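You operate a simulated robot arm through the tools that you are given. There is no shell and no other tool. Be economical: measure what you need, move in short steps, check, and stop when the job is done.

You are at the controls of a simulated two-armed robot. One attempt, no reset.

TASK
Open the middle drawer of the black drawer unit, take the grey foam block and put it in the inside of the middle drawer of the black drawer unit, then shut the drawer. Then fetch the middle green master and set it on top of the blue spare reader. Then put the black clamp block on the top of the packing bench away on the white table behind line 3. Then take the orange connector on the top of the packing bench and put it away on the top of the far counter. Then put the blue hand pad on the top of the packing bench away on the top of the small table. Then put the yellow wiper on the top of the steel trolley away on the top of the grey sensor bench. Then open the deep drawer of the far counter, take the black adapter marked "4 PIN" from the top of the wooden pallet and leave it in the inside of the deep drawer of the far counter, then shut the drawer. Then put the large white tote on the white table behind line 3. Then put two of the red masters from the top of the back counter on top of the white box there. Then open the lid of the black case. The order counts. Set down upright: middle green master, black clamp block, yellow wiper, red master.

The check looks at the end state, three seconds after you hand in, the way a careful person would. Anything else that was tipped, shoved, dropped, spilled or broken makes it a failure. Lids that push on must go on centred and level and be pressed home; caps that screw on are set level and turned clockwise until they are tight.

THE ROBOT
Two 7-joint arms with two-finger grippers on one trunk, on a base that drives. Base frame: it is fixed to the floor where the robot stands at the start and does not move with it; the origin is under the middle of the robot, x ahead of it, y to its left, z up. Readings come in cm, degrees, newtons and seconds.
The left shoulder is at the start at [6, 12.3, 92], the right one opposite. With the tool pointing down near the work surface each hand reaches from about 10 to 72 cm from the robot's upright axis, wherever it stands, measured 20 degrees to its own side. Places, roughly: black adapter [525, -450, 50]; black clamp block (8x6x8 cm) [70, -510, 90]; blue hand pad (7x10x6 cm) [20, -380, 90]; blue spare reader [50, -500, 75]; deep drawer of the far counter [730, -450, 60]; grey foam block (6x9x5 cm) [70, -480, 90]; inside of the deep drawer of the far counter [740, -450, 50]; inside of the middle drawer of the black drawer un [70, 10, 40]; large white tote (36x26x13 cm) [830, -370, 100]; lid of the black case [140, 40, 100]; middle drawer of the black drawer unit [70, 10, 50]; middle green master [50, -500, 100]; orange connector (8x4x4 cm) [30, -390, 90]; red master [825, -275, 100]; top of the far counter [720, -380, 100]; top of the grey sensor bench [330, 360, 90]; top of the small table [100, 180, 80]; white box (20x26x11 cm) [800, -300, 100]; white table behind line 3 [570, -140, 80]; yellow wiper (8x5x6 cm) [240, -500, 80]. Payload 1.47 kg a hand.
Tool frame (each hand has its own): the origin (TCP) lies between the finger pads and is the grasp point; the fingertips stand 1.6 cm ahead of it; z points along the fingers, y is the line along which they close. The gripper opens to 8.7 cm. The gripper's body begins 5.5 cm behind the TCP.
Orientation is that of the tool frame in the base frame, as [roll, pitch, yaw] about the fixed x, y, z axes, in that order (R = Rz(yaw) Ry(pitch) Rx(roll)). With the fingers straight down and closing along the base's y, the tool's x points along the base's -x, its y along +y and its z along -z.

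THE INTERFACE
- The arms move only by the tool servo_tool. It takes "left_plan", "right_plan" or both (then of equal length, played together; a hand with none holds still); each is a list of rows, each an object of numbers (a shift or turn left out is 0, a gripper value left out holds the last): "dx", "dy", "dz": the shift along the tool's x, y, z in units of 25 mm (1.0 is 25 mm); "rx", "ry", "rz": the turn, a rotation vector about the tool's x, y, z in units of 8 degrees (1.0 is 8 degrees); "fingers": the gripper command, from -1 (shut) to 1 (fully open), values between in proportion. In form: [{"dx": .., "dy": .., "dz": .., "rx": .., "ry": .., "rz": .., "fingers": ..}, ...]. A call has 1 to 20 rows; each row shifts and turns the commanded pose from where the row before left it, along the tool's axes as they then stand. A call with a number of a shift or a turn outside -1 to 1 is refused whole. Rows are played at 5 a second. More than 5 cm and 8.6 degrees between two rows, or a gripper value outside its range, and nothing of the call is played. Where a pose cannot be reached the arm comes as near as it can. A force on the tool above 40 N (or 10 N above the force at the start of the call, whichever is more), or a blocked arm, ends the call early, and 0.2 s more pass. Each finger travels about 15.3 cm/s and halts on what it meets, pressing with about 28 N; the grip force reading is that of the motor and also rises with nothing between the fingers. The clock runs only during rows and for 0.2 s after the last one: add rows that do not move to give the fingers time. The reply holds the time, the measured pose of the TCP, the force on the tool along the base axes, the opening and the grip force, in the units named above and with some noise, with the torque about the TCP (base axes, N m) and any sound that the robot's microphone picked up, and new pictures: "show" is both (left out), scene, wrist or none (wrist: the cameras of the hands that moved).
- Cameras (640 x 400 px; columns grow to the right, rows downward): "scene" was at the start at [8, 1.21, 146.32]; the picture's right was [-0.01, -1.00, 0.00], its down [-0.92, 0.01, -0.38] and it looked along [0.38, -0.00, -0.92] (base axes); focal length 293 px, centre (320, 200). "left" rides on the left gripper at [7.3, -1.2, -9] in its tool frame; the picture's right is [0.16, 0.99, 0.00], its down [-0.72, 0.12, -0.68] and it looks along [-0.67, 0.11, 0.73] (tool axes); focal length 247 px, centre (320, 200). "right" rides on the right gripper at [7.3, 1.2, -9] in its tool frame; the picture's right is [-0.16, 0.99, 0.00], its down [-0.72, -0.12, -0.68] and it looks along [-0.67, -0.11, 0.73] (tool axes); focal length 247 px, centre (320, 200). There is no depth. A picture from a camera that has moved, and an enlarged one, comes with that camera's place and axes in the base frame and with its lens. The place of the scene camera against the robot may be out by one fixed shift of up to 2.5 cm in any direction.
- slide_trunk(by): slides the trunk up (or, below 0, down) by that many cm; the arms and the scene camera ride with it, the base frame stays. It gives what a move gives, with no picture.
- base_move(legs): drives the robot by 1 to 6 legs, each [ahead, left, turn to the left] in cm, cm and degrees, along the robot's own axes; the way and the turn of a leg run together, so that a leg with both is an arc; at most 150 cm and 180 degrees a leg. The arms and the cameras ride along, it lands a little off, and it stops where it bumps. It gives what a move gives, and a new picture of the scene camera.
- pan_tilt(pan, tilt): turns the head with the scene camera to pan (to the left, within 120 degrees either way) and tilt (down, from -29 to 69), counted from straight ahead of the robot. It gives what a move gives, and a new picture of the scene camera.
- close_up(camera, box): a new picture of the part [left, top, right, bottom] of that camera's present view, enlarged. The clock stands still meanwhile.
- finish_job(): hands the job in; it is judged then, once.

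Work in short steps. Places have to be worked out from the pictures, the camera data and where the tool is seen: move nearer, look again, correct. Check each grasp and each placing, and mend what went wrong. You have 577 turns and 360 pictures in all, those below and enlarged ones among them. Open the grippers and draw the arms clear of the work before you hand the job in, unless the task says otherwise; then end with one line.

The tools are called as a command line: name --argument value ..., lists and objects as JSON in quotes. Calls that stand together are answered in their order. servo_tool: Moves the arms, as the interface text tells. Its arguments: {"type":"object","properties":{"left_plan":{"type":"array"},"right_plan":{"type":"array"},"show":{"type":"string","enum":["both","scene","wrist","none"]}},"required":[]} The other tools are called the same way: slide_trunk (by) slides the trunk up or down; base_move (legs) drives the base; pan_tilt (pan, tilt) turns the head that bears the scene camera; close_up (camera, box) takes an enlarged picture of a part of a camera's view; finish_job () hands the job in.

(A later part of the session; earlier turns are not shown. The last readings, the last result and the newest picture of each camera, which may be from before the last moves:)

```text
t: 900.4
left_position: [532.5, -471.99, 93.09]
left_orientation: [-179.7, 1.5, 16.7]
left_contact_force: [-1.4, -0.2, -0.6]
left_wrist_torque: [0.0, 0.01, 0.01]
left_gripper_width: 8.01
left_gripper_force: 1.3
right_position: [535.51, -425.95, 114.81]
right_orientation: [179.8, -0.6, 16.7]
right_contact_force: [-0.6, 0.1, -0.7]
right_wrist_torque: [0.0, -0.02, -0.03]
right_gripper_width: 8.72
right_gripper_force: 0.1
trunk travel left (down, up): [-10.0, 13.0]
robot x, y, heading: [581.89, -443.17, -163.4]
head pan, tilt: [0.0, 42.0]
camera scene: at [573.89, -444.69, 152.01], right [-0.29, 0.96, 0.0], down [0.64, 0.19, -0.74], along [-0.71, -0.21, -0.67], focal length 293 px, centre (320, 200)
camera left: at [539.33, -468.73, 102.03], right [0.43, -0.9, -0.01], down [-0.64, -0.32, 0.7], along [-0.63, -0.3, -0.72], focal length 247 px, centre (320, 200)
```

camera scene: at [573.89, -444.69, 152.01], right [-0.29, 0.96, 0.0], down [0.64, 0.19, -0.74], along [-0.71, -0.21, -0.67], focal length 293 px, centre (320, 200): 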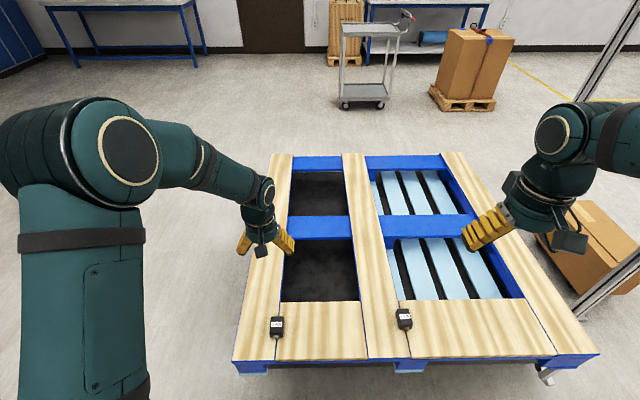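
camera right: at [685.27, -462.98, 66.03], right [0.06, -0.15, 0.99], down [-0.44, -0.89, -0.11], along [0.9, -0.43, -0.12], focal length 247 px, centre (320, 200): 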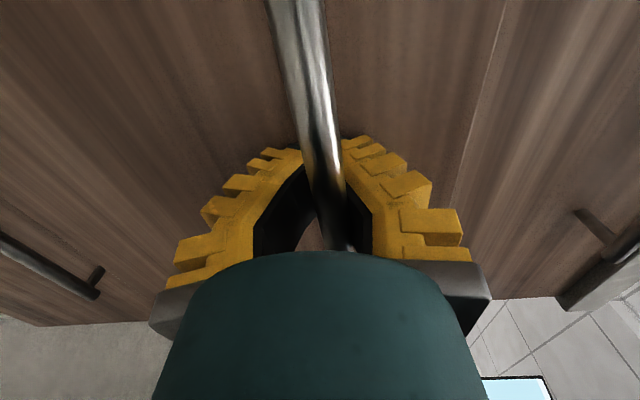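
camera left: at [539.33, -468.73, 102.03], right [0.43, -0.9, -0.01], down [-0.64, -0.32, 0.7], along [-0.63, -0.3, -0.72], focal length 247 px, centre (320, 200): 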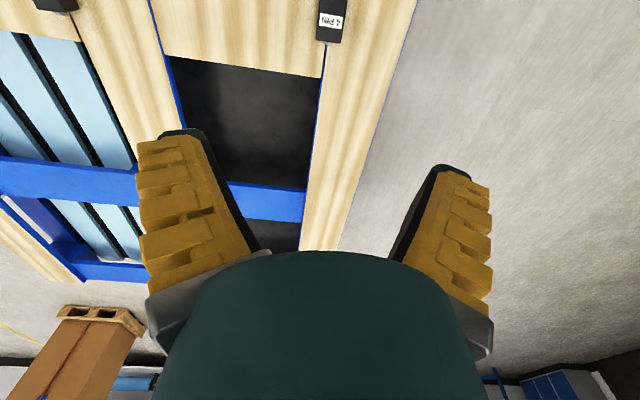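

Triangulated: adapter at about [533, -473, 50]. I correct 1 cm left and lower to z≈65.

servo_tool --left_plan '[{"dx": 0.15, "dy": 0.45}, {"dz": 1}, {"dz": 1}, {"dz": 1}, {"dz": 1}, {"dz": 1}, {"dz": 1}, {"dz": 1}, {"dz": 1}, {"dz": 1}, {"dz": 1}, {"dz": 1}]' --show "wrist"

```text
t: 903.0
left_position: [532.36, -473.04, 65.49]
left_orientation: [-179.8, 1.4, 16.5]
left_contact_force: [0.0, -0.9, 0.1]
left_wrist_torque: [0.03, 0.0, 0.03]
left_gripper_width: 8.02
left_gripper_force: 1.1
right_position: [535.52, -425.85, 114.87]
right_orientation: [179.8, -0.6, 16.7]
right_contact_force: [-1.0, 0.4, 0.2]
right_wrist_torque: [0.0, 0.01, 0.02]
right_gripper_width: 8.71
right_gripper_force: 0.0
trunk travel left (down, up): [-10.0, 13.0]
robot x, y, heading: [581.71, -443.14, -163.2]
head pan, tilt: [0.0, 42.0]
camera left: at [539.34, -469.85, 74.44], right [0.43, -0.9, -0.01], down [-0.64, -0.32, 0.7], along [-0.63, -0.3, -0.72], focal length 247 px, centre (320, 200)
```

left: 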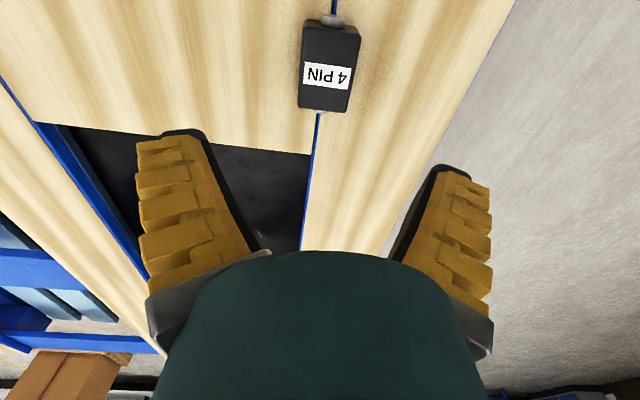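

Centred within 1 cm. I correct, descend to z≈50.5 and grip.

servo_tool --left_plan '[{"dx": 0.42, "dy": 0.15}, {"dz": 1}, {"dz": 1}, {"dz": 1}, {"dz": 1}, {"dz": 1}, {"dz": 0.6}, {"dz": 0.3}, {"fingers": -1}, {"fingers": -1}, {"fingers": -1}, {"fingers": -1}, {"dz": -1}, {"dz": -1}, {"dz": -1}]' --show "wrist"

```text
t: 906.2
left_position: [533.51, -473.04, 58.2]
left_orientation: [-179.8, 1.4, 16.6]
left_contact_force: [-1.0, -0.8, -0.5]
left_wrist_torque: [0.04, 0.01, 0.03]
left_gripper_width: 4.04
left_gripper_force: 27.9
right_position: [535.55, -425.82, 114.77]
right_orientation: [179.9, -0.6, 16.8]
right_contact_force: [0.1, 0.1, -0.9]
right_wrist_torque: [0.01, -0.02, 0.01]
right_gripper_width: 8.69
right_gripper_force: 0.0
trunk travel left (down, up): [-10.0, 13.0]
robot x, y, heading: [581.34, -443.07, -163.5]
head pan, tilt: [0.0, 42.0]
camera left: at [540.4, -469.77, 67.28], right [0.43, -0.9, -0.01], down [-0.64, -0.32, 0.7], along [-0.63, -0.3, -0.72], focal length 247 px, centre (320, 200)
```

left: 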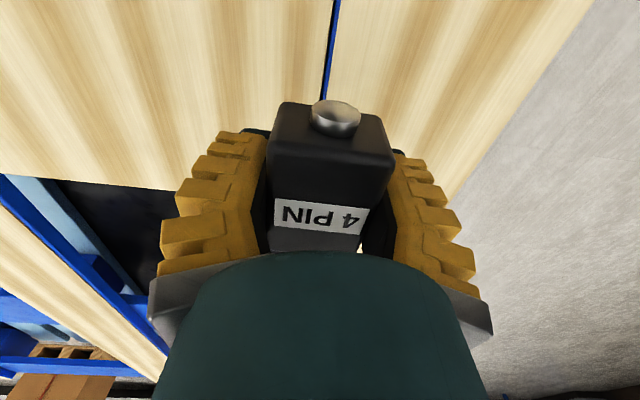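

Adapter held. I raise it, back off and turn around toward the drawer.

servo_tool --left_plan '[{"dz": -1}, {"dz": -1}, {"dz": -1}, {"dz": -1}, {"dz": -1}, {"dz": -1}, {"dz": -1}, {"dz": -1}, {"dz": -1}, {"dz": -1}, {"dz": -1}, {"dz": -1}, {"dz": -1}, {"dz": -1}, {"dz": -1}, {"dz": -1}, {"dz": -1}, {"dz": -1}, {"dz": -1}, {"dz": -1}]' --show "none"

servo_tool --left_plan '[{"dz": -0.8, "rz": -0.94}, {"dz": -0.8, "rz": -0.94}, {"dz": -0.8, "rz": -0.94}, {"rz": -0.94}, {"rz": -0.94}, {"rz": -0.94}, {"rz": -0.94}, {"rz": -0.94}, {"rz": -0.94}, {"rz": -0.94}, {"rz": -0.94}, {"rz": -0.94}]' --show "none"

base_move --legs '[[-32, -10, 0], [0, 0, 180], [0, -50, 0]]'

```text
t: 910.4
left_position: [534.74, -472.97, 108.48]
left_orientation: [-179.7, 1.4, 16.7]
left_contact_force: [0.2, 0.2, -0.5]
left_wrist_torque: [-0.01, 0.0, 0.03]
left_gripper_width: 4.04
left_gripper_force: 27.9
right_position: [535.55, -425.85, 114.82]
right_orientation: [179.9, -0.6, 16.7]
right_contact_force: [-0.4, 0.5, 0.2]
right_wrist_torque: [0.0, -0.01, -0.02]
right_gripper_width: 8.7
right_gripper_force: 0.1
trunk travel left (down, up): [-10.0, 13.0]
robot x, y, heading: [581.59, -442.88, -163.1]
head pan, tilt: [0.0, 42.0]
```

```text
t: 913.0
left_position: [534.79, -472.87, 114.32]
left_orientation: [-178.6, -0.3, 107.1]
left_contact_force: [-0.3, -0.2, -0.8]
left_wrist_torque: [-0.02, 0.01, 0.02]
left_gripper_width: 4.06
left_gripper_force: 28.1
right_position: [535.5, -425.8, 114.79]
right_orientation: [179.9, -0.6, 16.6]
right_contact_force: [0.2, 0.2, -0.4]
right_wrist_torque: [0.01, -0.02, 0.0]
right_gripper_width: 8.71
right_gripper_force: 0.0
trunk travel left (down, up): [-10.0, 13.0]
robot x, y, heading: [581.68, -443.12, -163.1]
head pan, tilt: [0.0, 42.0]
```

```text
t: 926.9
left_position: [669.89, -445.24, 114.28]
left_orientation: [-178.5, -0.3, -75.4]
left_contact_force: [-0.4, -0.8, -0.2]
left_wrist_torque: [0.02, -0.01, -0.02]
left_gripper_width: 4.03
left_gripper_force: 28.4
right_position: [667.26, -492.19, 114.82]
right_orientation: [-180.0, -0.5, -165.6]
right_contact_force: [-0.4, 0.1, 0.5]
right_wrist_torque: [0.01, 0.01, 0.02]
right_gripper_width: 8.69
right_gripper_force: 0.1
trunk travel left (down, up): [-10.0, 13.0]
robot x, y, heading: [622.3, -473.07, 14.5]
head pan, tilt: [0.0, 42.0]
camera scene: at [632.17, -469.46, 152.02], right [0.25, -0.97, 0.0], down [-0.65, -0.17, -0.74], along [0.72, 0.19, -0.67], focal length 293 px, centre (320, 200)
```

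scene: 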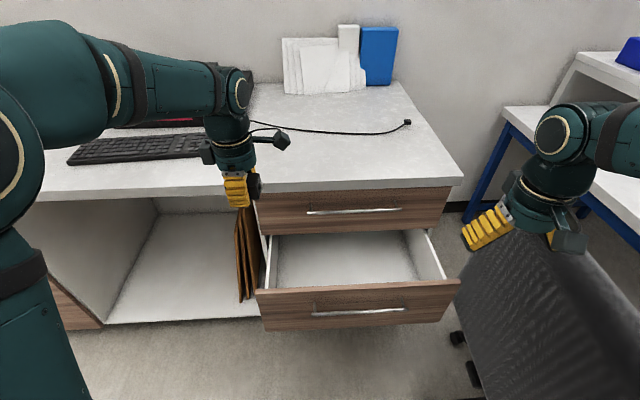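

I straighten by 2.5° and step 10 cm closer.

base_move --legs '[[0, 0, 2.5], [10, 0, 0]]'

```text
t: 928.5
left_position: [678.16, -440.28, 114.28]
left_orientation: [-178.7, -0.3, -72.8]
left_contact_force: [0.7, -0.3, -1.1]
left_wrist_torque: [-0.04, 0.04, 0.0]
left_gripper_width: 4.06
left_gripper_force: 28.0
right_position: [677.6, -487.39, 114.74]
right_orientation: [180.0, -0.7, -163.2]
right_contact_force: [-0.2, 0.7, -0.9]
right_wrist_torque: [-0.02, 0.05, -0.01]
right_gripper_width: 8.69
right_gripper_force: 0.0
trunk travel left (down, up): [-10.0, 13.0]
robot x, y, heading: [631.19, -470.2, 16.9]
head pan, tilt: [0.0, 42.0]
camera scene: at [641.66, -466.14, 152.01], right [0.29, -0.96, 0.0], down [-0.64, -0.19, -0.74], along [0.71, 0.22, -0.67], focal length 293 px, centre (320, 200)
```

scene: 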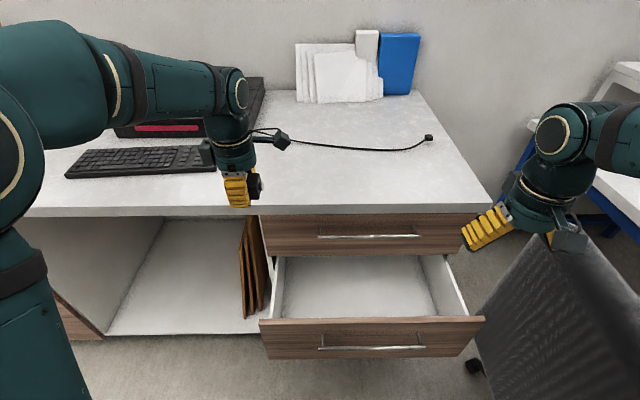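

I move the adapter over the drawer's left part and look down.

servo_tool --left_plan '[{"dx": 0.9, "dy": -0.25}, {"dx": 0.9, "dy": -0.25}, {"dx": 0.9, "dy": -0.25}, {"dx": 0.9, "dy": -0.25}, {"dx": 0.9, "dy": -0.25}, {"dx": 0.9, "dy": -0.25}, {"dx": 0.9, "dy": -0.25}, {"dx": 0.9, "dy": -0.25}, {"dz": 1}, {"dz": 1}, {"dz": 1}, {"dz": 1}]' --show "both"

```text
t: 931.1
left_position: [688.31, -456.04, 104.43]
left_orientation: [-178.7, -0.2, -72.9]
left_contact_force: [-0.3, -0.2, -0.6]
left_wrist_torque: [0.0, 0.03, -0.02]
left_gripper_width: 4.08
left_gripper_force: 27.6
right_position: [677.46, -487.44, 114.81]
right_orientation: [179.9, -0.6, -163.2]
right_contact_force: [-0.2, 0.5, -0.5]
right_wrist_torque: [-0.03, -0.02, 0.0]
right_gripper_width: 8.74
right_gripper_force: 0.0
trunk travel left (down, up): [-10.0, 13.0]
robot x, y, heading: [631.22, -470.29, 16.9]
head pan, tilt: [0.0, 42.0]
camera scene: at [641.57, -466.18, 152.01], right [0.29, -0.96, 0.0], down [-0.64, -0.19, -0.74], along [0.71, 0.22, -0.67], focal length 293 px, centre (320, 200)
camera left: at [691.45, -462.67, 113.6], right [-0.9, -0.44, -0.02], down [-0.34, 0.66, 0.67], along [-0.28, 0.61, -0.74], focal length 247 px, centre (320, 200)
```

scene: 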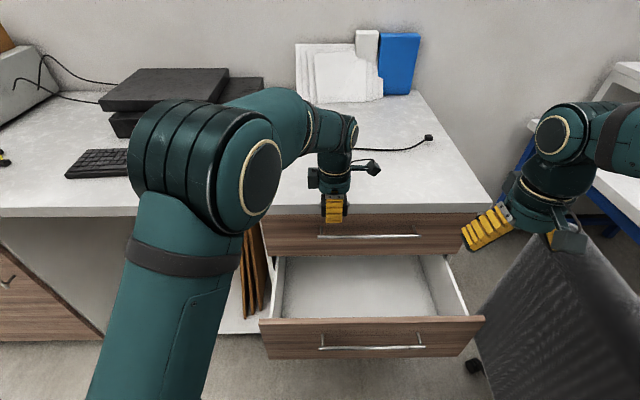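
left: 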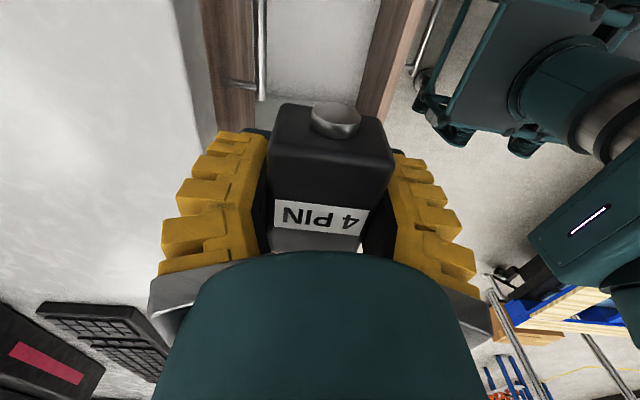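

Clear by ~5 cm to the upper handle and ~6 cm to the drawer front. I lower to z≈60.

servo_tool --left_plan '[{"dz": 1, "dy": 0.2}, {"dz": 1}, {"dz": 1}, {"dz": 1}, {"dz": 1}, {"dz": 1}, {"dz": 1}, {"dz": 1}, {"dz": 1}, {"dz": 1}, {"dz": 1}, {"dz": 1}, {"dz": 1}, {"dz": 1}]' --show "both"

```text
t: 934.1
left_position: [688.75, -456.01, 69.54]
left_orientation: [-178.6, -0.1, -72.9]
left_contact_force: [0.4, -1.0, 0.1]
left_wrist_torque: [0.03, 0.01, 0.02]
left_gripper_width: 4.08
left_gripper_force: 28.0
right_position: [677.45, -487.39, 114.84]
right_orientation: [179.9, -0.6, -163.1]
right_contact_force: [0.4, 0.5, -0.1]
right_wrist_torque: [0.01, 0.0, 0.02]
right_gripper_width: 8.7
right_gripper_force: 0.1
trunk travel left (down, up): [-10.0, 13.0]
robot x, y, heading: [631.47, -470.37, 17.1]
head pan, tilt: [0.0, 42.0]
camera scene: at [641.57, -466.17, 152.01], right [0.29, -0.96, 0.0], down [-0.64, -0.19, -0.74], along [0.71, 0.22, -0.67], focal length 293 px, centre (320, 200)
camera left: at [691.9, -462.78, 78.6], right [-0.9, -0.44, -0.02], down [-0.34, 0.66, 0.67], along [-0.28, 0.61, -0.74], focal length 247 px, centre (320, 200)
```

scene: 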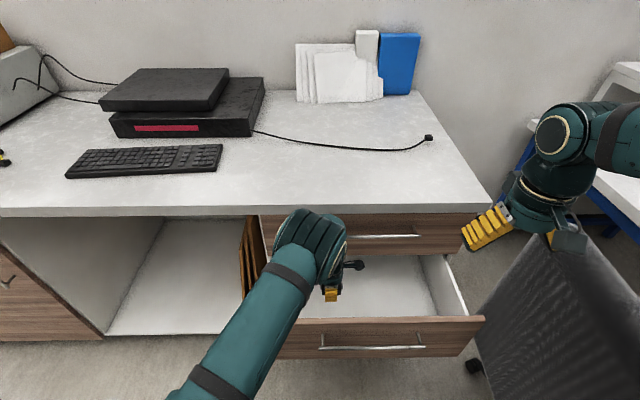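
left: 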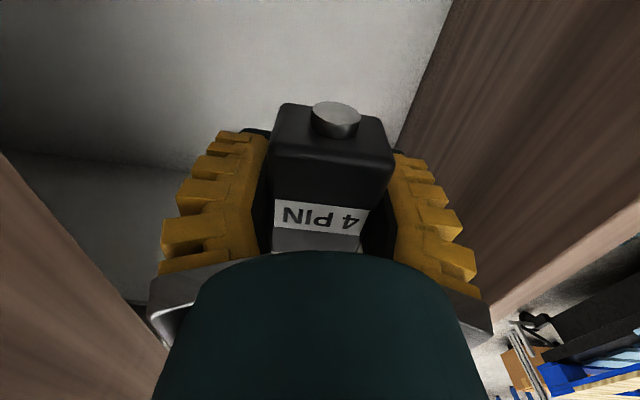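

I continue lowering, watching for contact of the forearm with the drawer front.

servo_tool --left_plan '[{"dz": 0.6}, {"dz": 0.6}, {"dz": 0.6}, {"dz": 0.6}, {"dz": 0.6}, {"dz": 0.6}]' --show "scene"

```text
t: 935.5
left_position: [688.82, -455.98, 60.51]
left_orientation: [-178.7, -0.2, -72.9]
left_contact_force: [0.2, 0.5, -0.9]
left_wrist_torque: [-0.01, 0.03, 0.0]
left_gripper_width: 4.05
left_gripper_force: 28.4
right_position: [677.54, -487.43, 114.75]
right_orientation: [179.9, -0.6, -163.0]
right_contact_force: [1.7, -0.8, 0.0]
right_wrist_torque: [-0.04, 0.0, -0.02]
right_gripper_width: 8.7
right_gripper_force: 0.1
trunk travel left (down, up): [-10.0, 13.0]
robot x, y, heading: [631.0, -469.86, 17.0]
head pan, tilt: [0.0, 42.0]
camera scene: at [641.55, -466.16, 152.02], right [0.29, -0.96, 0.0], down [-0.64, -0.19, -0.74], along [0.71, 0.22, -0.67], focal length 293 px, centre (320, 200)
```

scene: 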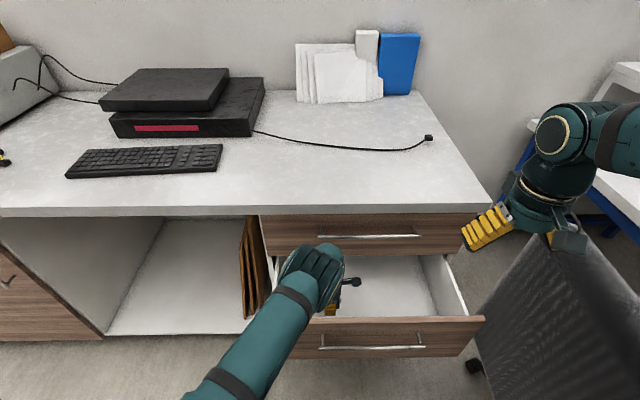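

No contact yet. I continue in smaller steps.

servo_tool --left_plan '[{"dz": 0.4}, {"dz": 0.4}, {"dz": 0.4}, {"dz": 0.3}, {"dz": 0.3}, {"dz": 0.3}]' --show "none"

```text
t: 936.9
left_position: [689.03, -456.0, 55.22]
left_orientation: [-178.5, -0.2, -72.8]
left_contact_force: [1.0, 0.0, -1.7]
left_wrist_torque: [0.0, 0.02, 0.02]
left_gripper_width: 4.07
left_gripper_force: 28.0
right_position: [677.51, -487.39, 114.78]
right_orientation: [179.9, -0.7, -163.2]
right_contact_force: [0.9, -0.2, -0.1]
right_wrist_torque: [-0.02, -0.02, 0.01]
right_gripper_width: 8.7
right_gripper_force: 0.0
trunk travel left (down, up): [-10.0, 13.0]
robot x, y, heading: [631.38, -469.79, 17.0]
head pan, tilt: [0.0, 42.0]
```

servo_tool --left_plan '[{"dz": 0.2}, {"dz": 0.2}, {"dz": 0.2}, {"dz": 0.2}, {"dz": 0.2}]' --show "wrist"

```text
t: 938.1
left_position: [688.98, -455.93, 52.79]
left_orientation: [-178.6, -0.2, -73.0]
left_contact_force: [0.0, 0.3, 0.2]
left_wrist_torque: [-0.04, 0.0, 0.01]
left_gripper_width: 4.07
left_gripper_force: 27.8
right_position: [677.52, -487.31, 114.81]
right_orientation: [179.9, -0.7, -163.2]
right_contact_force: [-0.2, 0.6, -0.4]
right_wrist_torque: [0.03, 0.01, -0.03]
right_gripper_width: 8.72
right_gripper_force: 0.0
trunk travel left (down, up): [-10.0, 13.0]
robot x, y, heading: [631.55, -470.27, 16.8]
head pan, tilt: [0.0, 42.0]
camera left: at [692.2, -462.71, 61.87], right [-0.9, -0.44, -0.02], down [-0.34, 0.66, 0.67], along [-0.28, 0.61, -0.74], focal length 247 px, centre (320, 200)
```

left: 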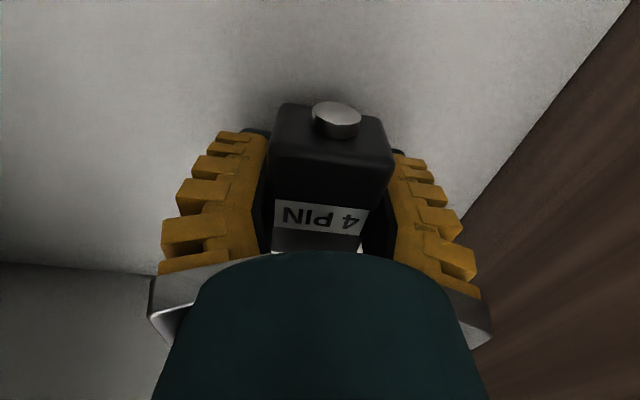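

The floor is near (contact shadow). Continuing.

servo_tool --left_plan '[{"dz": 0.16}, {"dz": 0.16}, {"dz": 0.16}, {"dz": 0.16}, {"dz": 0.16}, {"dz": 0}]' --show "none"

```text
t: 939.5
left_position: [689.26, -455.98, 50.79]
left_orientation: [-178.5, -0.2, -72.9]
left_contact_force: [0.7, -0.5, -0.7]
left_wrist_torque: [0.01, -0.01, 0.01]
left_gripper_width: 4.07
left_gripper_force: 28.0
right_position: [677.45, -487.39, 114.95]
right_orientation: [179.9, -0.6, -163.1]
right_contact_force: [-0.5, 0.6, 0.2]
right_wrist_torque: [0.0, 0.03, 0.01]
right_gripper_width: 8.7
right_gripper_force: 0.1
trunk travel left (down, up): [-10.0, 13.0]
robot x, y, heading: [631.16, -470.51, 16.8]
head pan, tilt: [0.0, 42.0]
```

servo_tool --left_plan '[{"dz": 0.16}, {"dz": 0.16}, {"dz": 0.16}, {"dz": 0.16}, {"dz": 0.16}, {"dz": 0}]' --show "none"

```text
t: 940.2
left_position: [689.29, -455.92, 50.66]
left_orientation: [-178.1, -0.3, -73.0]
left_contact_force: [-0.2, 3.0, 20.8]
left_wrist_torque: [-0.12, 0.67, -0.23]
left_gripper_width: 4.04
left_gripper_force: 28.6
left hand out of reach, approached as far as the arm can: row 1, 2
right_position: [677.4, -487.34, 114.84]
right_orientation: [-180.0, -0.6, -163.1]
right_contact_force: [-0.4, 0.3, -0.2]
right_wrist_torque: [-0.03, 0.03, -0.04]
right_gripper_width: 8.7
right_gripper_force: 0.0
trunk travel left (down, up): [-10.0, 13.0]
robot x, y, heading: [631.21, -470.18, 16.8]
head pan, tilt: [0.0, 42.0]
stopped in row 3 (left hand): the force on the tool passed its limit at 44 N (the readings are from after the stop); the commanded pose is now the measured one
```

Contact; I look whether the adapter is on the drawer floor.

close_up --camera "left" --box '[200, 40, 460, 260]'

```text
1.82 times, centred on (330, 150) of left
camera zoom: at [692.35, -462.66, 59.73], right [-0.9, -0.44, -0.03], down [-0.34, 0.66, 0.67], along [-0.27, 0.61, -0.74], focal length 449 px, centre (302, 291)
```

zoom: 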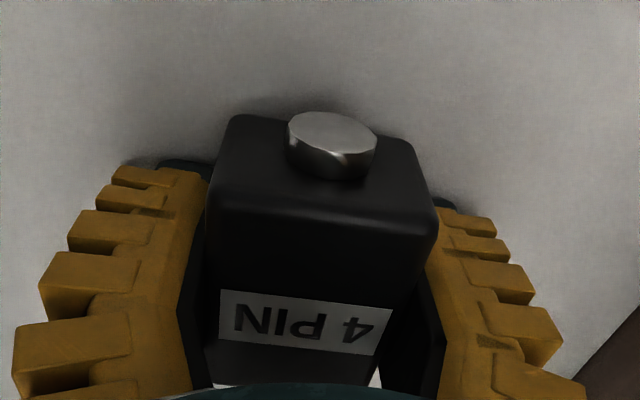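

It rests on the floor. I release and lift straight out.

servo_tool --left_plan '[{"fingers": 0}, {"fingers": 0.2}, {"fingers": 0.3}, {"fingers": 0.3}, {"dz": -0.5}, {"dz": -1}, {"dz": -1}, {"dz": -1}, {"dz": -1}, {"dz": -1}, {"dz": -1}, {"dz": -1}, {"dz": -1}, {"dz": -1}, {"dz": -1}, {"dz": -1}, {"dz": -1}, {"dz": -1}, {"dz": -1}, {"dz": -1}]' --show "both"

```text
t: 944.4
left_position: [687.99, -456.07, 89.08]
left_orientation: [-178.4, -0.3, -72.9]
left_contact_force: [-0.7, 0.5, -0.1]
left_wrist_torque: [0.03, 0.0, 0.0]
left_gripper_width: 6.11
left_gripper_force: 4.1
right_position: [677.45, -487.37, 114.83]
right_orientation: [179.9, -0.6, -163.1]
right_contact_force: [-0.2, 0.4, 0.2]
right_wrist_torque: [0.01, -0.02, 0.01]
right_gripper_width: 8.71
right_gripper_force: 0.0
trunk travel left (down, up): [-10.0, 13.0]
robot x, y, heading: [631.13, -470.42, 16.9]
head pan, tilt: [0.0, 42.0]
camera scene: at [641.48, -466.18, 152.02], right [0.29, -0.96, 0.0], down [-0.64, -0.19, -0.74], along [0.71, 0.22, -0.67], focal length 293 px, centre (320, 200)
camera left: at [691.01, -462.83, 98.13], right [-0.9, -0.44, -0.03], down [-0.34, 0.66, 0.67], along [-0.28, 0.61, -0.74], focal length 247 px, centre (320, 200)
```

scene: 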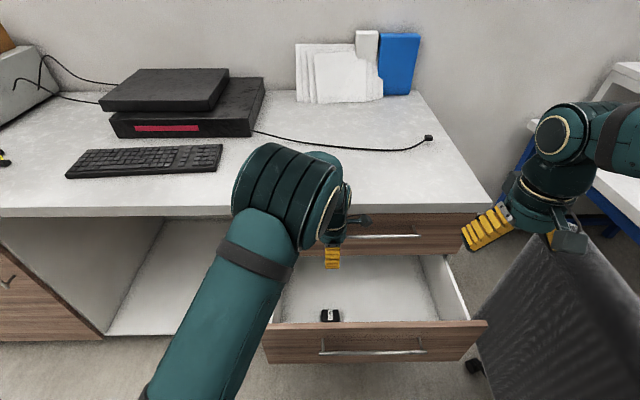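
left: 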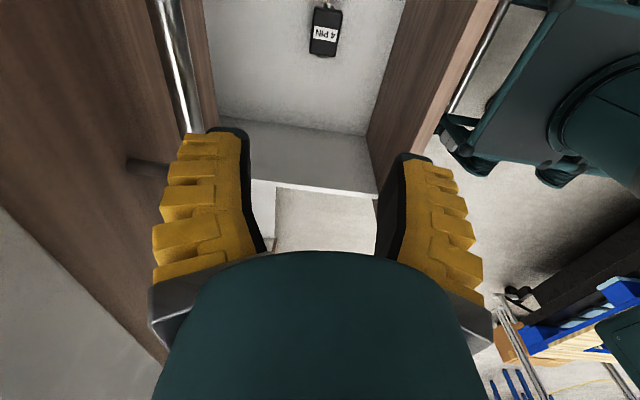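

Adapter lies in the drawer. I raise the left hand, back off 22 cm and ready the right hand (forward-pointing) to push the drawer shut.

servo_tool --left_plan '[{"dz": -1}, {"dz": -1}, {"dz": -1}, {"dz": -1}, {"dz": -1}, {"dz": -1}, {"dz": -1}, {"dz": -1}, {"dz": -1}, {"dz": -1}]' --show "none"

base_move --legs '[[-24, 12, 0]]'

servo_tool --right_plan '[{"dz": 1, "fingers": 0.4}, {"dz": 1}, {"dz": 1}, {"dz": 1}, {"dz": 1}, {"dz": 1}, {"dz": 1}, {"dz": 1}, {"dz": 1}, {"dz": 1}, {"dz": 1}, {"dz": 1}, {"dz": 1}, {"dz": 1}, {"dz": 1}, {"dz": 1}, {"dz": 1}, {"dz": 1}, {"dz": 1}, {"dz": 0.9}]' --show "none"

servo_tool --right_plan '[{"rx": -0.577, "ry": -0.577, "rz": 0.577}, {"rx": -0.577, "ry": -0.577, "rz": 0.577}, {"rx": -0.577, "ry": -0.577, "rz": 0.577}, {"rx": -0.577, "ry": -0.577, "rz": 0.577}, {"rx": -0.577, "ry": -0.577, "rz": 0.577}, {"rx": -0.577, "ry": -0.577, "rz": 0.577}, {"rx": -0.577, "ry": -0.577, "rz": 0.577}, {"rx": -0.577, "ry": -0.577, "rz": 0.577}, {"rx": -0.577, "ry": -0.577, "rz": 0.577}, {"rx": -0.577, "ry": -0.577, "rz": 0.577}, {"rx": -0.577, "ry": -0.577, "rz": 0.577}, {"rx": -0.577, "ry": -0.577, "rz": 0.577}, {"rx": -0.577, "ry": -0.577, "rz": 0.577}, {"rx": -0.577, "ry": -0.577, "rz": 0.577}, {"rx": -0.577, "ry": -0.577, "rz": 0.577}]' --show "wrist"

```text
t: 946.6
left_position: [687.17, -456.22, 113.97]
left_orientation: [-178.5, -0.3, -72.9]
left_contact_force: [0.6, -0.6, 0.3]
left_wrist_torque: [0.01, 0.03, -0.01]
left_gripper_width: 6.13
left_gripper_force: 3.5
right_position: [677.49, -487.36, 114.86]
right_orientation: [179.9, -0.7, -163.1]
right_contact_force: [0.1, 0.3, 0.0]
right_wrist_torque: [0.0, 0.01, 0.0]
right_gripper_width: 8.7
right_gripper_force: 0.0
trunk travel left (down, up): [-10.0, 13.0]
robot x, y, heading: [631.19, -470.27, 16.9]
head pan, tilt: [0.0, 42.0]
```

```text
t: 948.5
left_position: [660.66, -451.64, 114.01]
left_orientation: [-178.4, -0.3, -72.8]
left_contact_force: [-0.6, 0.3, 0.7]
left_wrist_torque: [-0.01, -0.03, 0.01]
left_gripper_width: 6.14
left_gripper_force: 3.8
right_position: [650.83, -482.88, 114.78]
right_orientation: [179.9, -0.7, -162.9]
right_contact_force: [0.2, 0.1, 0.9]
right_wrist_torque: [-0.01, 0.03, 0.0]
right_gripper_width: 8.68
right_gripper_force: 0.0
trunk travel left (down, up): [-10.0, 13.0]
robot x, y, heading: [604.57, -466.11, 17.0]
head pan, tilt: [0.0, 42.0]
camera scene: at [614.88, -461.72, 152.03], right [0.29, -0.96, 0.0], down [-0.64, -0.2, -0.74], along [0.71, 0.22, -0.67], focal length 293 px, centre (320, 200)
```

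scene: 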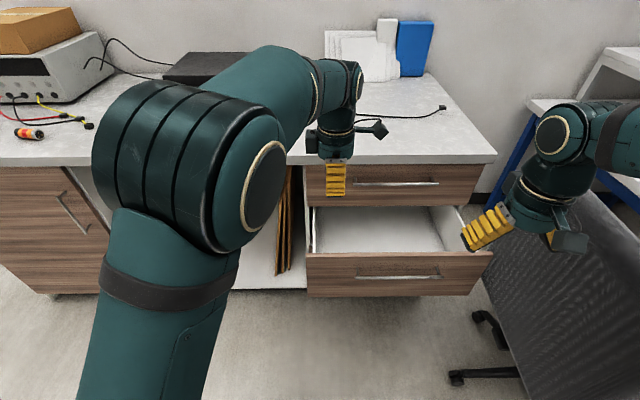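

```text
t: 952.7
left_position: [660.63, -451.57, 114.05]
left_orientation: [-178.4, -0.2, -72.9]
left_contact_force: [1.1, 0.3, -0.5]
left_wrist_torque: [-0.01, 0.0, 0.01]
left_gripper_width: 6.14
left_gripper_force: 3.0
right_position: [650.48, -483.02, 65.05]
right_orientation: [179.9, -0.5, -162.9]
right_contact_force: [-0.1, 0.0, -0.2]
right_wrist_torque: [-0.01, -0.02, 0.04]
right_gripper_width: 6.56
right_gripper_force: 3.5
trunk travel left (down, up): [-10.0, 13.0]
robot x, y, heading: [604.67, -466.04, 17.2]
head pan, tilt: [0.0, 42.0]
```

```text
t: 955.9
left_position: [660.52, -451.64, 114.01]
left_orientation: [-178.3, -0.3, -72.9]
left_contact_force: [0.5, -0.1, 0.7]
left_wrist_torque: [0.01, 0.01, 0.0]
left_gripper_width: 6.16
left_gripper_force: 3.6
right_position: [650.56, -482.88, 65.12]
right_orientation: [90.5, -0.2, 107.0]
right_contact_force: [0.6, 0.6, 0.1]
right_wrist_torque: [0.02, -0.02, -0.02]
right_gripper_width: 6.54
right_gripper_force: 3.0
trunk travel left (down, up): [-10.0, 13.0]
robot x, y, heading: [604.77, -465.64, 17.2]
head pan, tilt: [0.0, 42.0]
camera right: at [639.8, -478.65, 66.36], right [0.06, -0.15, 0.99], down [-0.44, -0.89, -0.11], along [0.9, -0.43, -0.12], focal length 247 px, centre (320, 200)
```

right: 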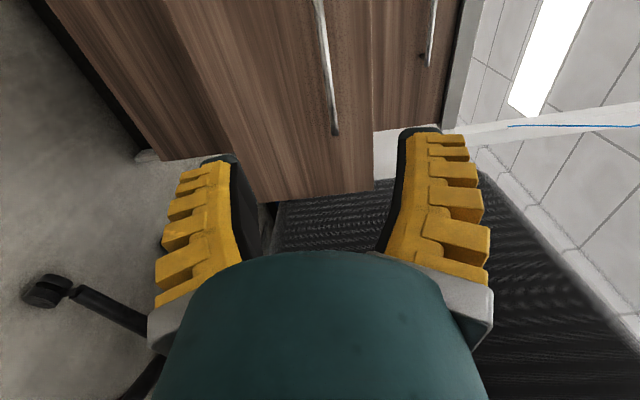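

Aligned with the handle. I extend the arm 20 cm, then drive forward to push the drawer.

servo_tool --right_plan '[{"dz": 1}, {"dz": 1}, {"dz": 1}, {"dz": 1}, {"dz": 1}, {"dz": 1}, {"dz": 1}, {"dz": 1}]' --show "none"

base_move --legs '[[28, 0, 0]]'

servo_tool --right_plan '[{"dz": 0.4}, {"dz": 0.4}, {"dz": 0.4}, {"dz": 0.4}, {"dz": 0.4}, {"dz": 0.4}, {"dz": 0.3}, {"dz": 0.3}]' --show "wrist"

```text
t: 957.7
left_position: [660.71, -451.67, 114.03]
left_orientation: [-178.3, -0.2, -72.8]
left_contact_force: [-0.1, -0.2, 0.6]
left_wrist_torque: [-0.05, 0.01, 0.02]
left_gripper_width: 6.11
left_gripper_force: 3.4
right_position: [669.67, -476.87, 64.9]
right_orientation: [90.6, -0.1, 107.1]
right_contact_force: [0.5, -0.5, -0.1]
right_wrist_torque: [-0.02, 0.03, 0.02]
right_gripper_width: 6.54
right_gripper_force: 2.5
trunk travel left (down, up): [-10.0, 13.0]
robot x, y, heading: [604.65, -465.93, 17.1]
head pan, tilt: [0.0, 42.0]
```

```text
t: 959.7
left_position: [687.3, -443.5, 113.99]
left_orientation: [-178.5, -0.3, -72.9]
left_contact_force: [0.4, 0.2, -1.1]
left_wrist_torque: [-0.01, 0.01, 0.0]
left_gripper_width: 6.15
left_gripper_force: 3.4
right_position: [696.19, -468.84, 64.9]
right_orientation: [90.6, -0.2, 107.0]
right_contact_force: [0.9, 0.4, -0.4]
right_wrist_torque: [-0.01, 0.0, -0.01]
right_gripper_width: 6.53
right_gripper_force: 3.1
trunk travel left (down, up): [-10.0, 13.0]
robot x, y, heading: [631.46, -457.49, 17.2]
head pan, tilt: [0.0, 42.0]
camera scene: at [641.67, -453.55, 152.01], right [0.29, -0.96, 0.0], down [-0.64, -0.2, -0.74], along [0.71, 0.22, -0.67], focal length 293 px, centre (320, 200)
```

scene: 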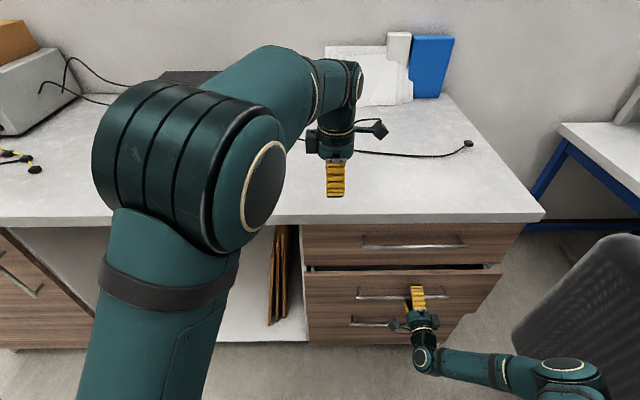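

```text
t: 961.3
left_position: [686.86, -443.62, 114.22]
left_orientation: [-178.2, -0.2, -73.1]
left_contact_force: [-1.1, -0.1, 0.0]
left_wrist_torque: [-0.01, 0.01, 0.0]
left_gripper_width: 6.15
left_gripper_force: 3.5
right_position: [701.59, -467.33, 64.35]
right_orientation: [90.8, -0.1, 107.2]
right_contact_force: [-37.6, -10.1, 12.6]
right_wrist_torque: [0.72, -1.42, 0.12]
right_gripper_width: 5.61
right_gripper_force: 30.1
trunk travel left (down, up): [-10.0, 13.0]
robot x, y, heading: [631.23, -457.77, 16.8]
head pan, tilt: [0.0, 42.0]
stopped in row 8 (right hand): the force on the tool passed its limit at 51 N (the readings are from after the stop); the commanded pose is now the measured one
camera right: at [690.81, -462.98, 65.9], right [0.06, -0.15, 0.99], down [-0.44, -0.89, -0.11], along [0.9, -0.43, -0.12], focal length 247 px, centre (320, 200)
```

right: 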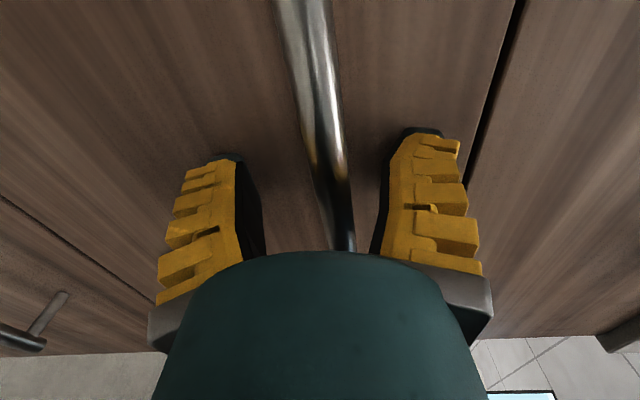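

Within ~1 cm of the earlier closed reading. I relax and push once more.

servo_tool --right_plan '[{"dz": -0.4, "fingers": 1}, {"fingers": 1}, {"fingers": 1}, {"dz": 0.3}, {"dz": 0.3}, {"dz": 0.3}, {"dz": 0.3}]' --show "none"

```text
t: 962.8
left_position: [686.89, -443.68, 114.12]
left_orientation: [-178.3, -0.3, -73.2]
left_contact_force: [-0.3, 0.6, 0.4]
left_wrist_torque: [0.02, -0.04, -0.03]
left_gripper_width: 6.14
left_gripper_force: 3.3
right_position: [702.5, -466.76, 64.05]
right_orientation: [91.4, -0.2, 107.1]
right_contact_force: [-20.7, -6.0, 10.1]
right_wrist_torque: [0.39, -1.28, 0.05]
right_gripper_width: 8.38
right_gripper_force: 0.6
trunk travel left (down, up): [-10.0, 13.0]
robot x, y, heading: [631.46, -457.43, 17.1]
head pan, tilt: [0.0, 42.0]
stopped in row 7 (right hand): the force on the tool passed its limit at 59 N (the readings are from after the stop); the commanded pose is now the measured one
```

Now the same as when closed (535.3). I retract and verify.

servo_tool --right_plan '[{"dz": -1, "fingers": 1}, {"dz": -1}, {"dz": -1}, {"dz": -1}, {"dz": -1}, {"dz": -1}, {"dz": -1}, {"dz": -1}]' --show "none"

base_move --legs '[[-25, 5, 0]]'

close_up --camera "scene" --box '[270, 150, 530, 320]'

```text
t: 964.6
left_position: [686.99, -443.77, 114.09]
left_orientation: [-178.4, -0.4, -73.1]
left_contact_force: [0.4, 0.8, -0.7]
left_wrist_torque: [0.0, 0.0, 0.01]
left_gripper_width: 6.13
left_gripper_force: 3.6
right_position: [683.44, -472.73, 64.38]
right_orientation: [91.4, -0.3, 107.1]
right_contact_force: [-0.5, 0.2, 0.0]
right_wrist_torque: [0.0, 0.03, 0.0]
right_gripper_width: 8.7
right_gripper_force: 0.1
trunk travel left (down, up): [-10.0, 13.0]
robot x, y, heading: [631.32, -457.55, 16.8]
head pan, tilt: [0.0, 42.0]
```

```text
t: 966.4
left_position: [661.79, -446.2, 114.03]
left_orientation: [-178.4, -0.3, -73.1]
left_contact_force: [-0.4, 0.1, 0.6]
left_wrist_torque: [0.03, -0.02, -0.02]
left_gripper_width: 6.13
left_gripper_force: 3.5
right_position: [658.21, -475.15, 64.53]
right_orientation: [91.5, -0.2, 107.2]
right_contact_force: [-0.1, -0.6, 0.1]
right_wrist_torque: [-0.01, 0.03, 0.04]
right_gripper_width: 8.68
right_gripper_force: 0.0
trunk travel left (down, up): [-10.0, 13.0]
robot x, y, heading: [605.6, -460.08, 16.7]
head pan, tilt: [0.0, 42.0]
camera scene: at [616.02, -456.13, 152.03], right [0.29, -0.96, 0.0], down [-0.64, -0.19, -0.74], along [0.71, 0.22, -0.67], focal length 293 px, centre (320, 200)
```

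scene: 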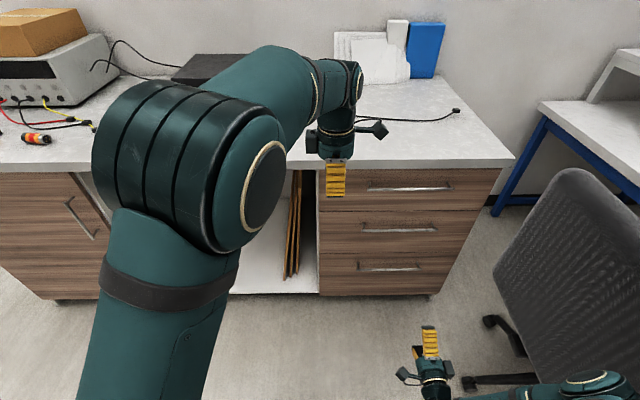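

```text
2.35 times, centred on (400, 235) of scene
camera zoom: at [616.02, -456.13, 152.03], right [0.29, -0.96, 0.0], down [-0.64, -0.19, -0.74], along [0.71, 0.22, -0.67], focal length 688 px, centre (132, 118)
```

zoom: 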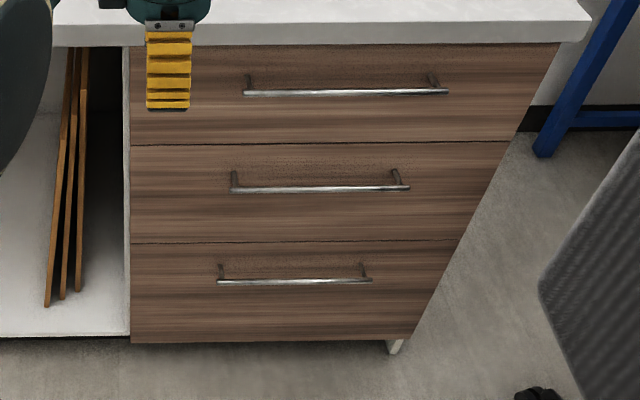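

Shut. Now the tote: I reset both hands (pointing down, high and retracted) before driving to the back counter.

servo_tool --right_plan '[{"rx": 0.577, "ry": 0.577, "rz": -0.577}, {"rx": 0.577, "ry": 0.577, "rz": -0.577}, {"rx": 0.577, "ry": 0.577, "rz": -0.577}, {"rx": 0.577, "ry": 0.577, "rz": -0.577}, {"rx": 0.577, "ry": 0.577, "rz": -0.577}, {"rx": 0.577, "ry": 0.577, "rz": -0.577}, {"rx": 0.577, "ry": 0.577, "rz": -0.577}, {"rx": 0.577, "ry": 0.577, "rz": -0.577}, {"rx": 0.577, "ry": 0.577, "rz": -0.577}, {"rx": 0.577, "ry": 0.577, "rz": -0.577}, {"rx": 0.577, "ry": 0.577, "rz": -0.577}, {"rx": 0.577, "ry": 0.577, "rz": -0.577}, {"rx": 0.577, "ry": 0.577, "rz": -0.577}, {"rx": 0.577, "ry": 0.577, "rz": -0.577}, {"rx": 0.577, "ry": 0.577, "rz": -0.577}]' --left_plan '[{"dy": 1}, {"dy": 1}, {"dy": 1}, {"dy": 1}, {"rz": 0.94}, {"rz": 0.94}, {"rz": 0.94}, {"rz": 0.94}, {"rz": 0.94}, {"rz": 0.94}, {"rz": 0.94}, {"rz": 0.94}, {"rz": 0.94}, {"rz": 0.94}, {"rz": 0.94}]' --show "none"

servo_tool --right_plan '[{"dz": -1}, {"dz": -1}, {"dz": -1}, {"dz": -1}, {"dz": -1}, {"dz": -1}, {"dz": -1}, {"dz": -1}, {"dz": -1}, {"dz": -1}, {"dz": -1}, {"dz": -1}, {"dz": -1}, {"dz": -1}, {"dz": -1}, {"dz": -1}, {"dz": -1}, {"dz": -1}, {"dz": -1}, {"dz": -1}]' --left_plan '[{"rz": 0.94}, {"dy": 1}, {"dy": 1}, {"dy": 1}, {"dy": 1}, {"dx": 0.5}, {"dz": 0}, {"dz": 0}, {"dz": 0}, {"dz": 0}, {"dz": 0}, {"dz": 0}, {"dz": 0}, {"dz": 0}, {"dz": 0}, {"dz": 0}, {"dz": 0}, {"dz": 0}, {"dz": 0}, {"dz": 0}]' --show "none"

pan_tilt --pan 0 --tilt 25

base_move --legs '[[15, 105, 0], [0, 110, 0]]'

```text
t: 969.6
left_position: [652.25, -449.06, 113.68]
left_orientation: [-179.6, 1.5, -155.9]
left_contact_force: [0.0, 0.3, -0.5]
left_wrist_torque: [-0.03, -0.01, -0.01]
left_gripper_width: 6.14
left_gripper_force: 3.6
right_position: [658.28, -475.25, 64.33]
right_orientation: [180.0, -1.7, -162.8]
right_contact_force: [-0.5, -0.8, 0.5]
right_wrist_torque: [0.01, 0.0, 0.02]
right_gripper_width: 8.7
right_gripper_force: 0.0
trunk travel left (down, up): [-10.0, 13.0]
robot x, y, heading: [605.92, -459.99, 17.1]
head pan, tilt: [0.0, 42.0]
```

```text
t: 973.8
left_position: [648.18, -439.9, 113.53]
left_orientation: [-179.7, 1.6, -163.3]
left_contact_force: [-0.6, 0.5, -0.6]
left_wrist_torque: [-0.01, -0.02, 0.05]
left_gripper_width: 6.13
left_gripper_force: 3.1
right_position: [659.57, -475.08, 114.35]
right_orientation: [179.9, -1.6, -162.6]
right_contact_force: [-1.6, 0.0, 0.0]
right_wrist_torque: [0.05, -0.02, -0.03]
right_gripper_width: 8.71
right_gripper_force: 0.0
trunk travel left (down, up): [-10.0, 13.0]
robot x, y, heading: [606.08, -460.07, 17.0]
head pan, tilt: [0.0, 42.0]
```

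```text
t: 974.6
left_position: [648.19, -439.91, 113.55]
left_orientation: [-179.7, 1.5, -163.3]
left_contact_force: [0.0, -0.5, 0.2]
left_wrist_torque: [0.02, 0.0, 0.01]
left_gripper_width: 6.15
left_gripper_force: 3.5
right_position: [659.55, -475.05, 114.28]
right_orientation: [179.8, -1.5, -162.8]
right_contact_force: [-0.6, 0.7, 0.4]
right_wrist_torque: [-0.04, 0.0, 0.0]
right_gripper_width: 8.71
right_gripper_force: 0.0
trunk travel left (down, up): [-10.0, 13.0]
robot x, y, heading: [606.04, -459.94, 16.7]
head pan, tilt: [0.0, 25.0]
camera scene: at [616.95, -455.88, 154.64], right [0.29, -0.96, 0.0], down [-0.41, -0.12, -0.91], along [0.87, 0.26, -0.42], focal length 293 px, centre (320, 200)
```

scene: 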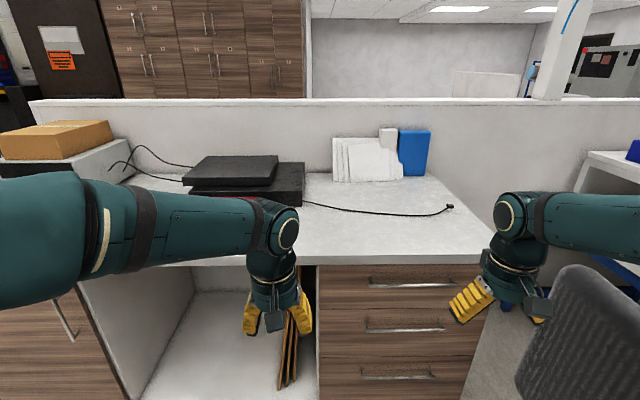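

```text
t: 993.6
left_position: [600.2, -230.32, 113.54]
left_orientation: [-179.7, 1.6, -163.4]
left_contact_force: [-0.6, -1.2, -0.1]
left_wrist_torque: [-0.01, -0.01, 0.02]
left_gripper_width: 6.14
left_gripper_force: 3.4
right_position: [611.39, -265.38, 114.4]
right_orientation: [179.7, -1.6, -163.0]
right_contact_force: [0.0, 0.0, -0.2]
right_wrist_torque: [0.0, 0.04, -0.06]
right_gripper_width: 8.69
right_gripper_force: 0.1
trunk travel left (down, up): [-10.0, 13.0]
robot x, y, heading: [557.83, -250.68, 16.4]
head pan, tilt: [0.0, 25.0]
camera scene: at [568.91, -246.11, 154.65], right [0.29, -0.96, 0.0], down [-0.4, -0.12, -0.91], along [0.87, 0.26, -0.42], focal length 293 px, centre (320, 200)
```

scene: 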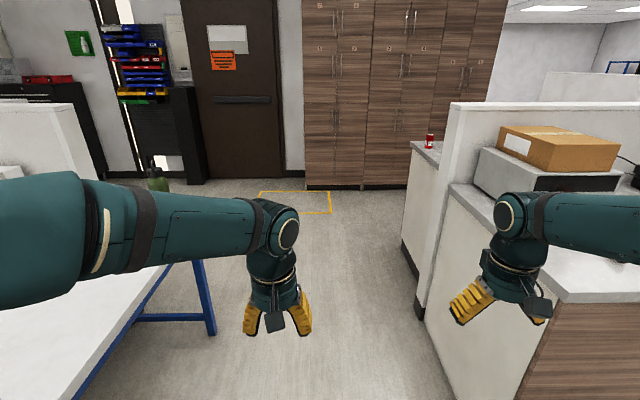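

Passage is clear. I drive through to behind the far counter and turn to face the back counter.

base_move --legs '[[150, -3, 0.6], [150, 0, 0], [5, 0, 180]]'

```text
refused: leg 1 is longer than a leg can be; nothing moved
```

base_move --legs '[[149, -3, 0.6], [149, 0, 0], [0, 0, 180]]'

pan_tilt --pan 40 --tilt 25

```text
t: 1015.4
left_position: [802.82, -184.69, 113.56]
left_orientation: [-179.8, 1.7, 16.8]
left_contact_force: [0.9, 0.2, 0.6]
left_wrist_torque: [0.0, 0.02, 0.04]
left_gripper_width: 6.17
left_gripper_force: 3.3
right_position: [791.51, -149.52, 114.33]
right_orientation: [179.8, -1.5, 17.2]
right_contact_force: [-0.7, 0.6, 0.2]
right_wrist_torque: [0.01, -0.01, -0.02]
right_gripper_width: 8.7
right_gripper_force: 0.0
trunk travel left (down, up): [-10.0, 13.0]
robot x, y, heading: [845.31, -164.28, -163.2]
head pan, tilt: [0.0, 25.0]
camera scene: at [836.59, -166.1, 154.65], right [-0.29, 0.96, 0.0], down [0.4, 0.12, -0.91], along [-0.87, -0.26, -0.42], focal length 293 px, centre (320, 200)
```

scene: 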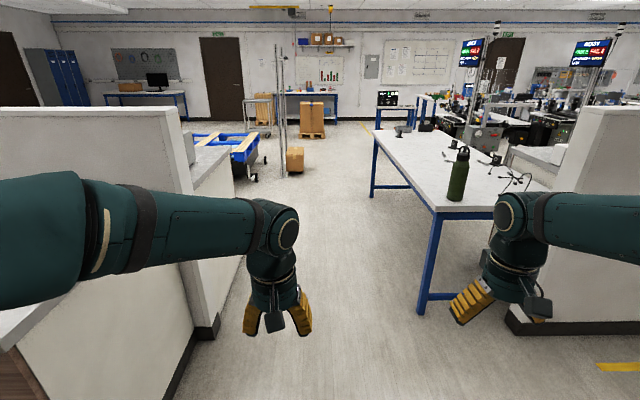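

```text
t: 1016.5
left_position: [802.83, -184.69, 113.56]
left_orientation: [-179.8, 1.5, 16.6]
left_contact_force: [-0.3, 0.9, 0.1]
left_wrist_torque: [-0.04, 0.03, 0.02]
left_gripper_width: 6.15
left_gripper_force: 3.5
right_position: [791.51, -149.49, 114.47]
right_orientation: [179.8, -1.6, 17.2]
right_contact_force: [-0.3, 0.1, -0.4]
right_wrist_torque: [0.02, -0.01, 0.06]
right_gripper_width: 8.7
right_gripper_force: 0.1
trunk travel left (down, up): [-10.0, 13.0]
robot x, y, heading: [845.01, -164.51, -163.0]
head pan, tilt: [40.0, 25.0]
camera scene: at [840.37, -171.13, 154.65], right [-0.84, 0.55, 0.0], down [0.23, 0.35, -0.91], along [-0.5, -0.76, -0.42], focal length 293 px, centre (320, 200)
```

scene: 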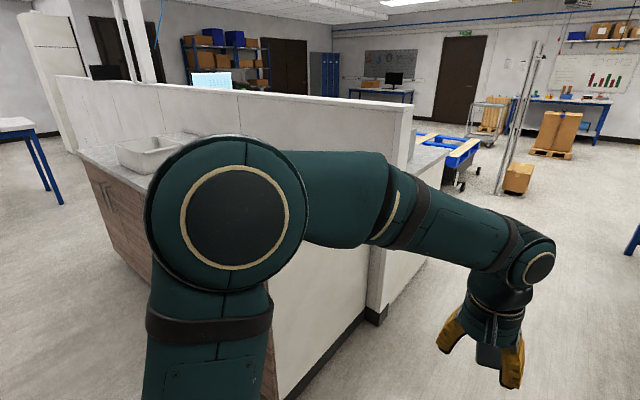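

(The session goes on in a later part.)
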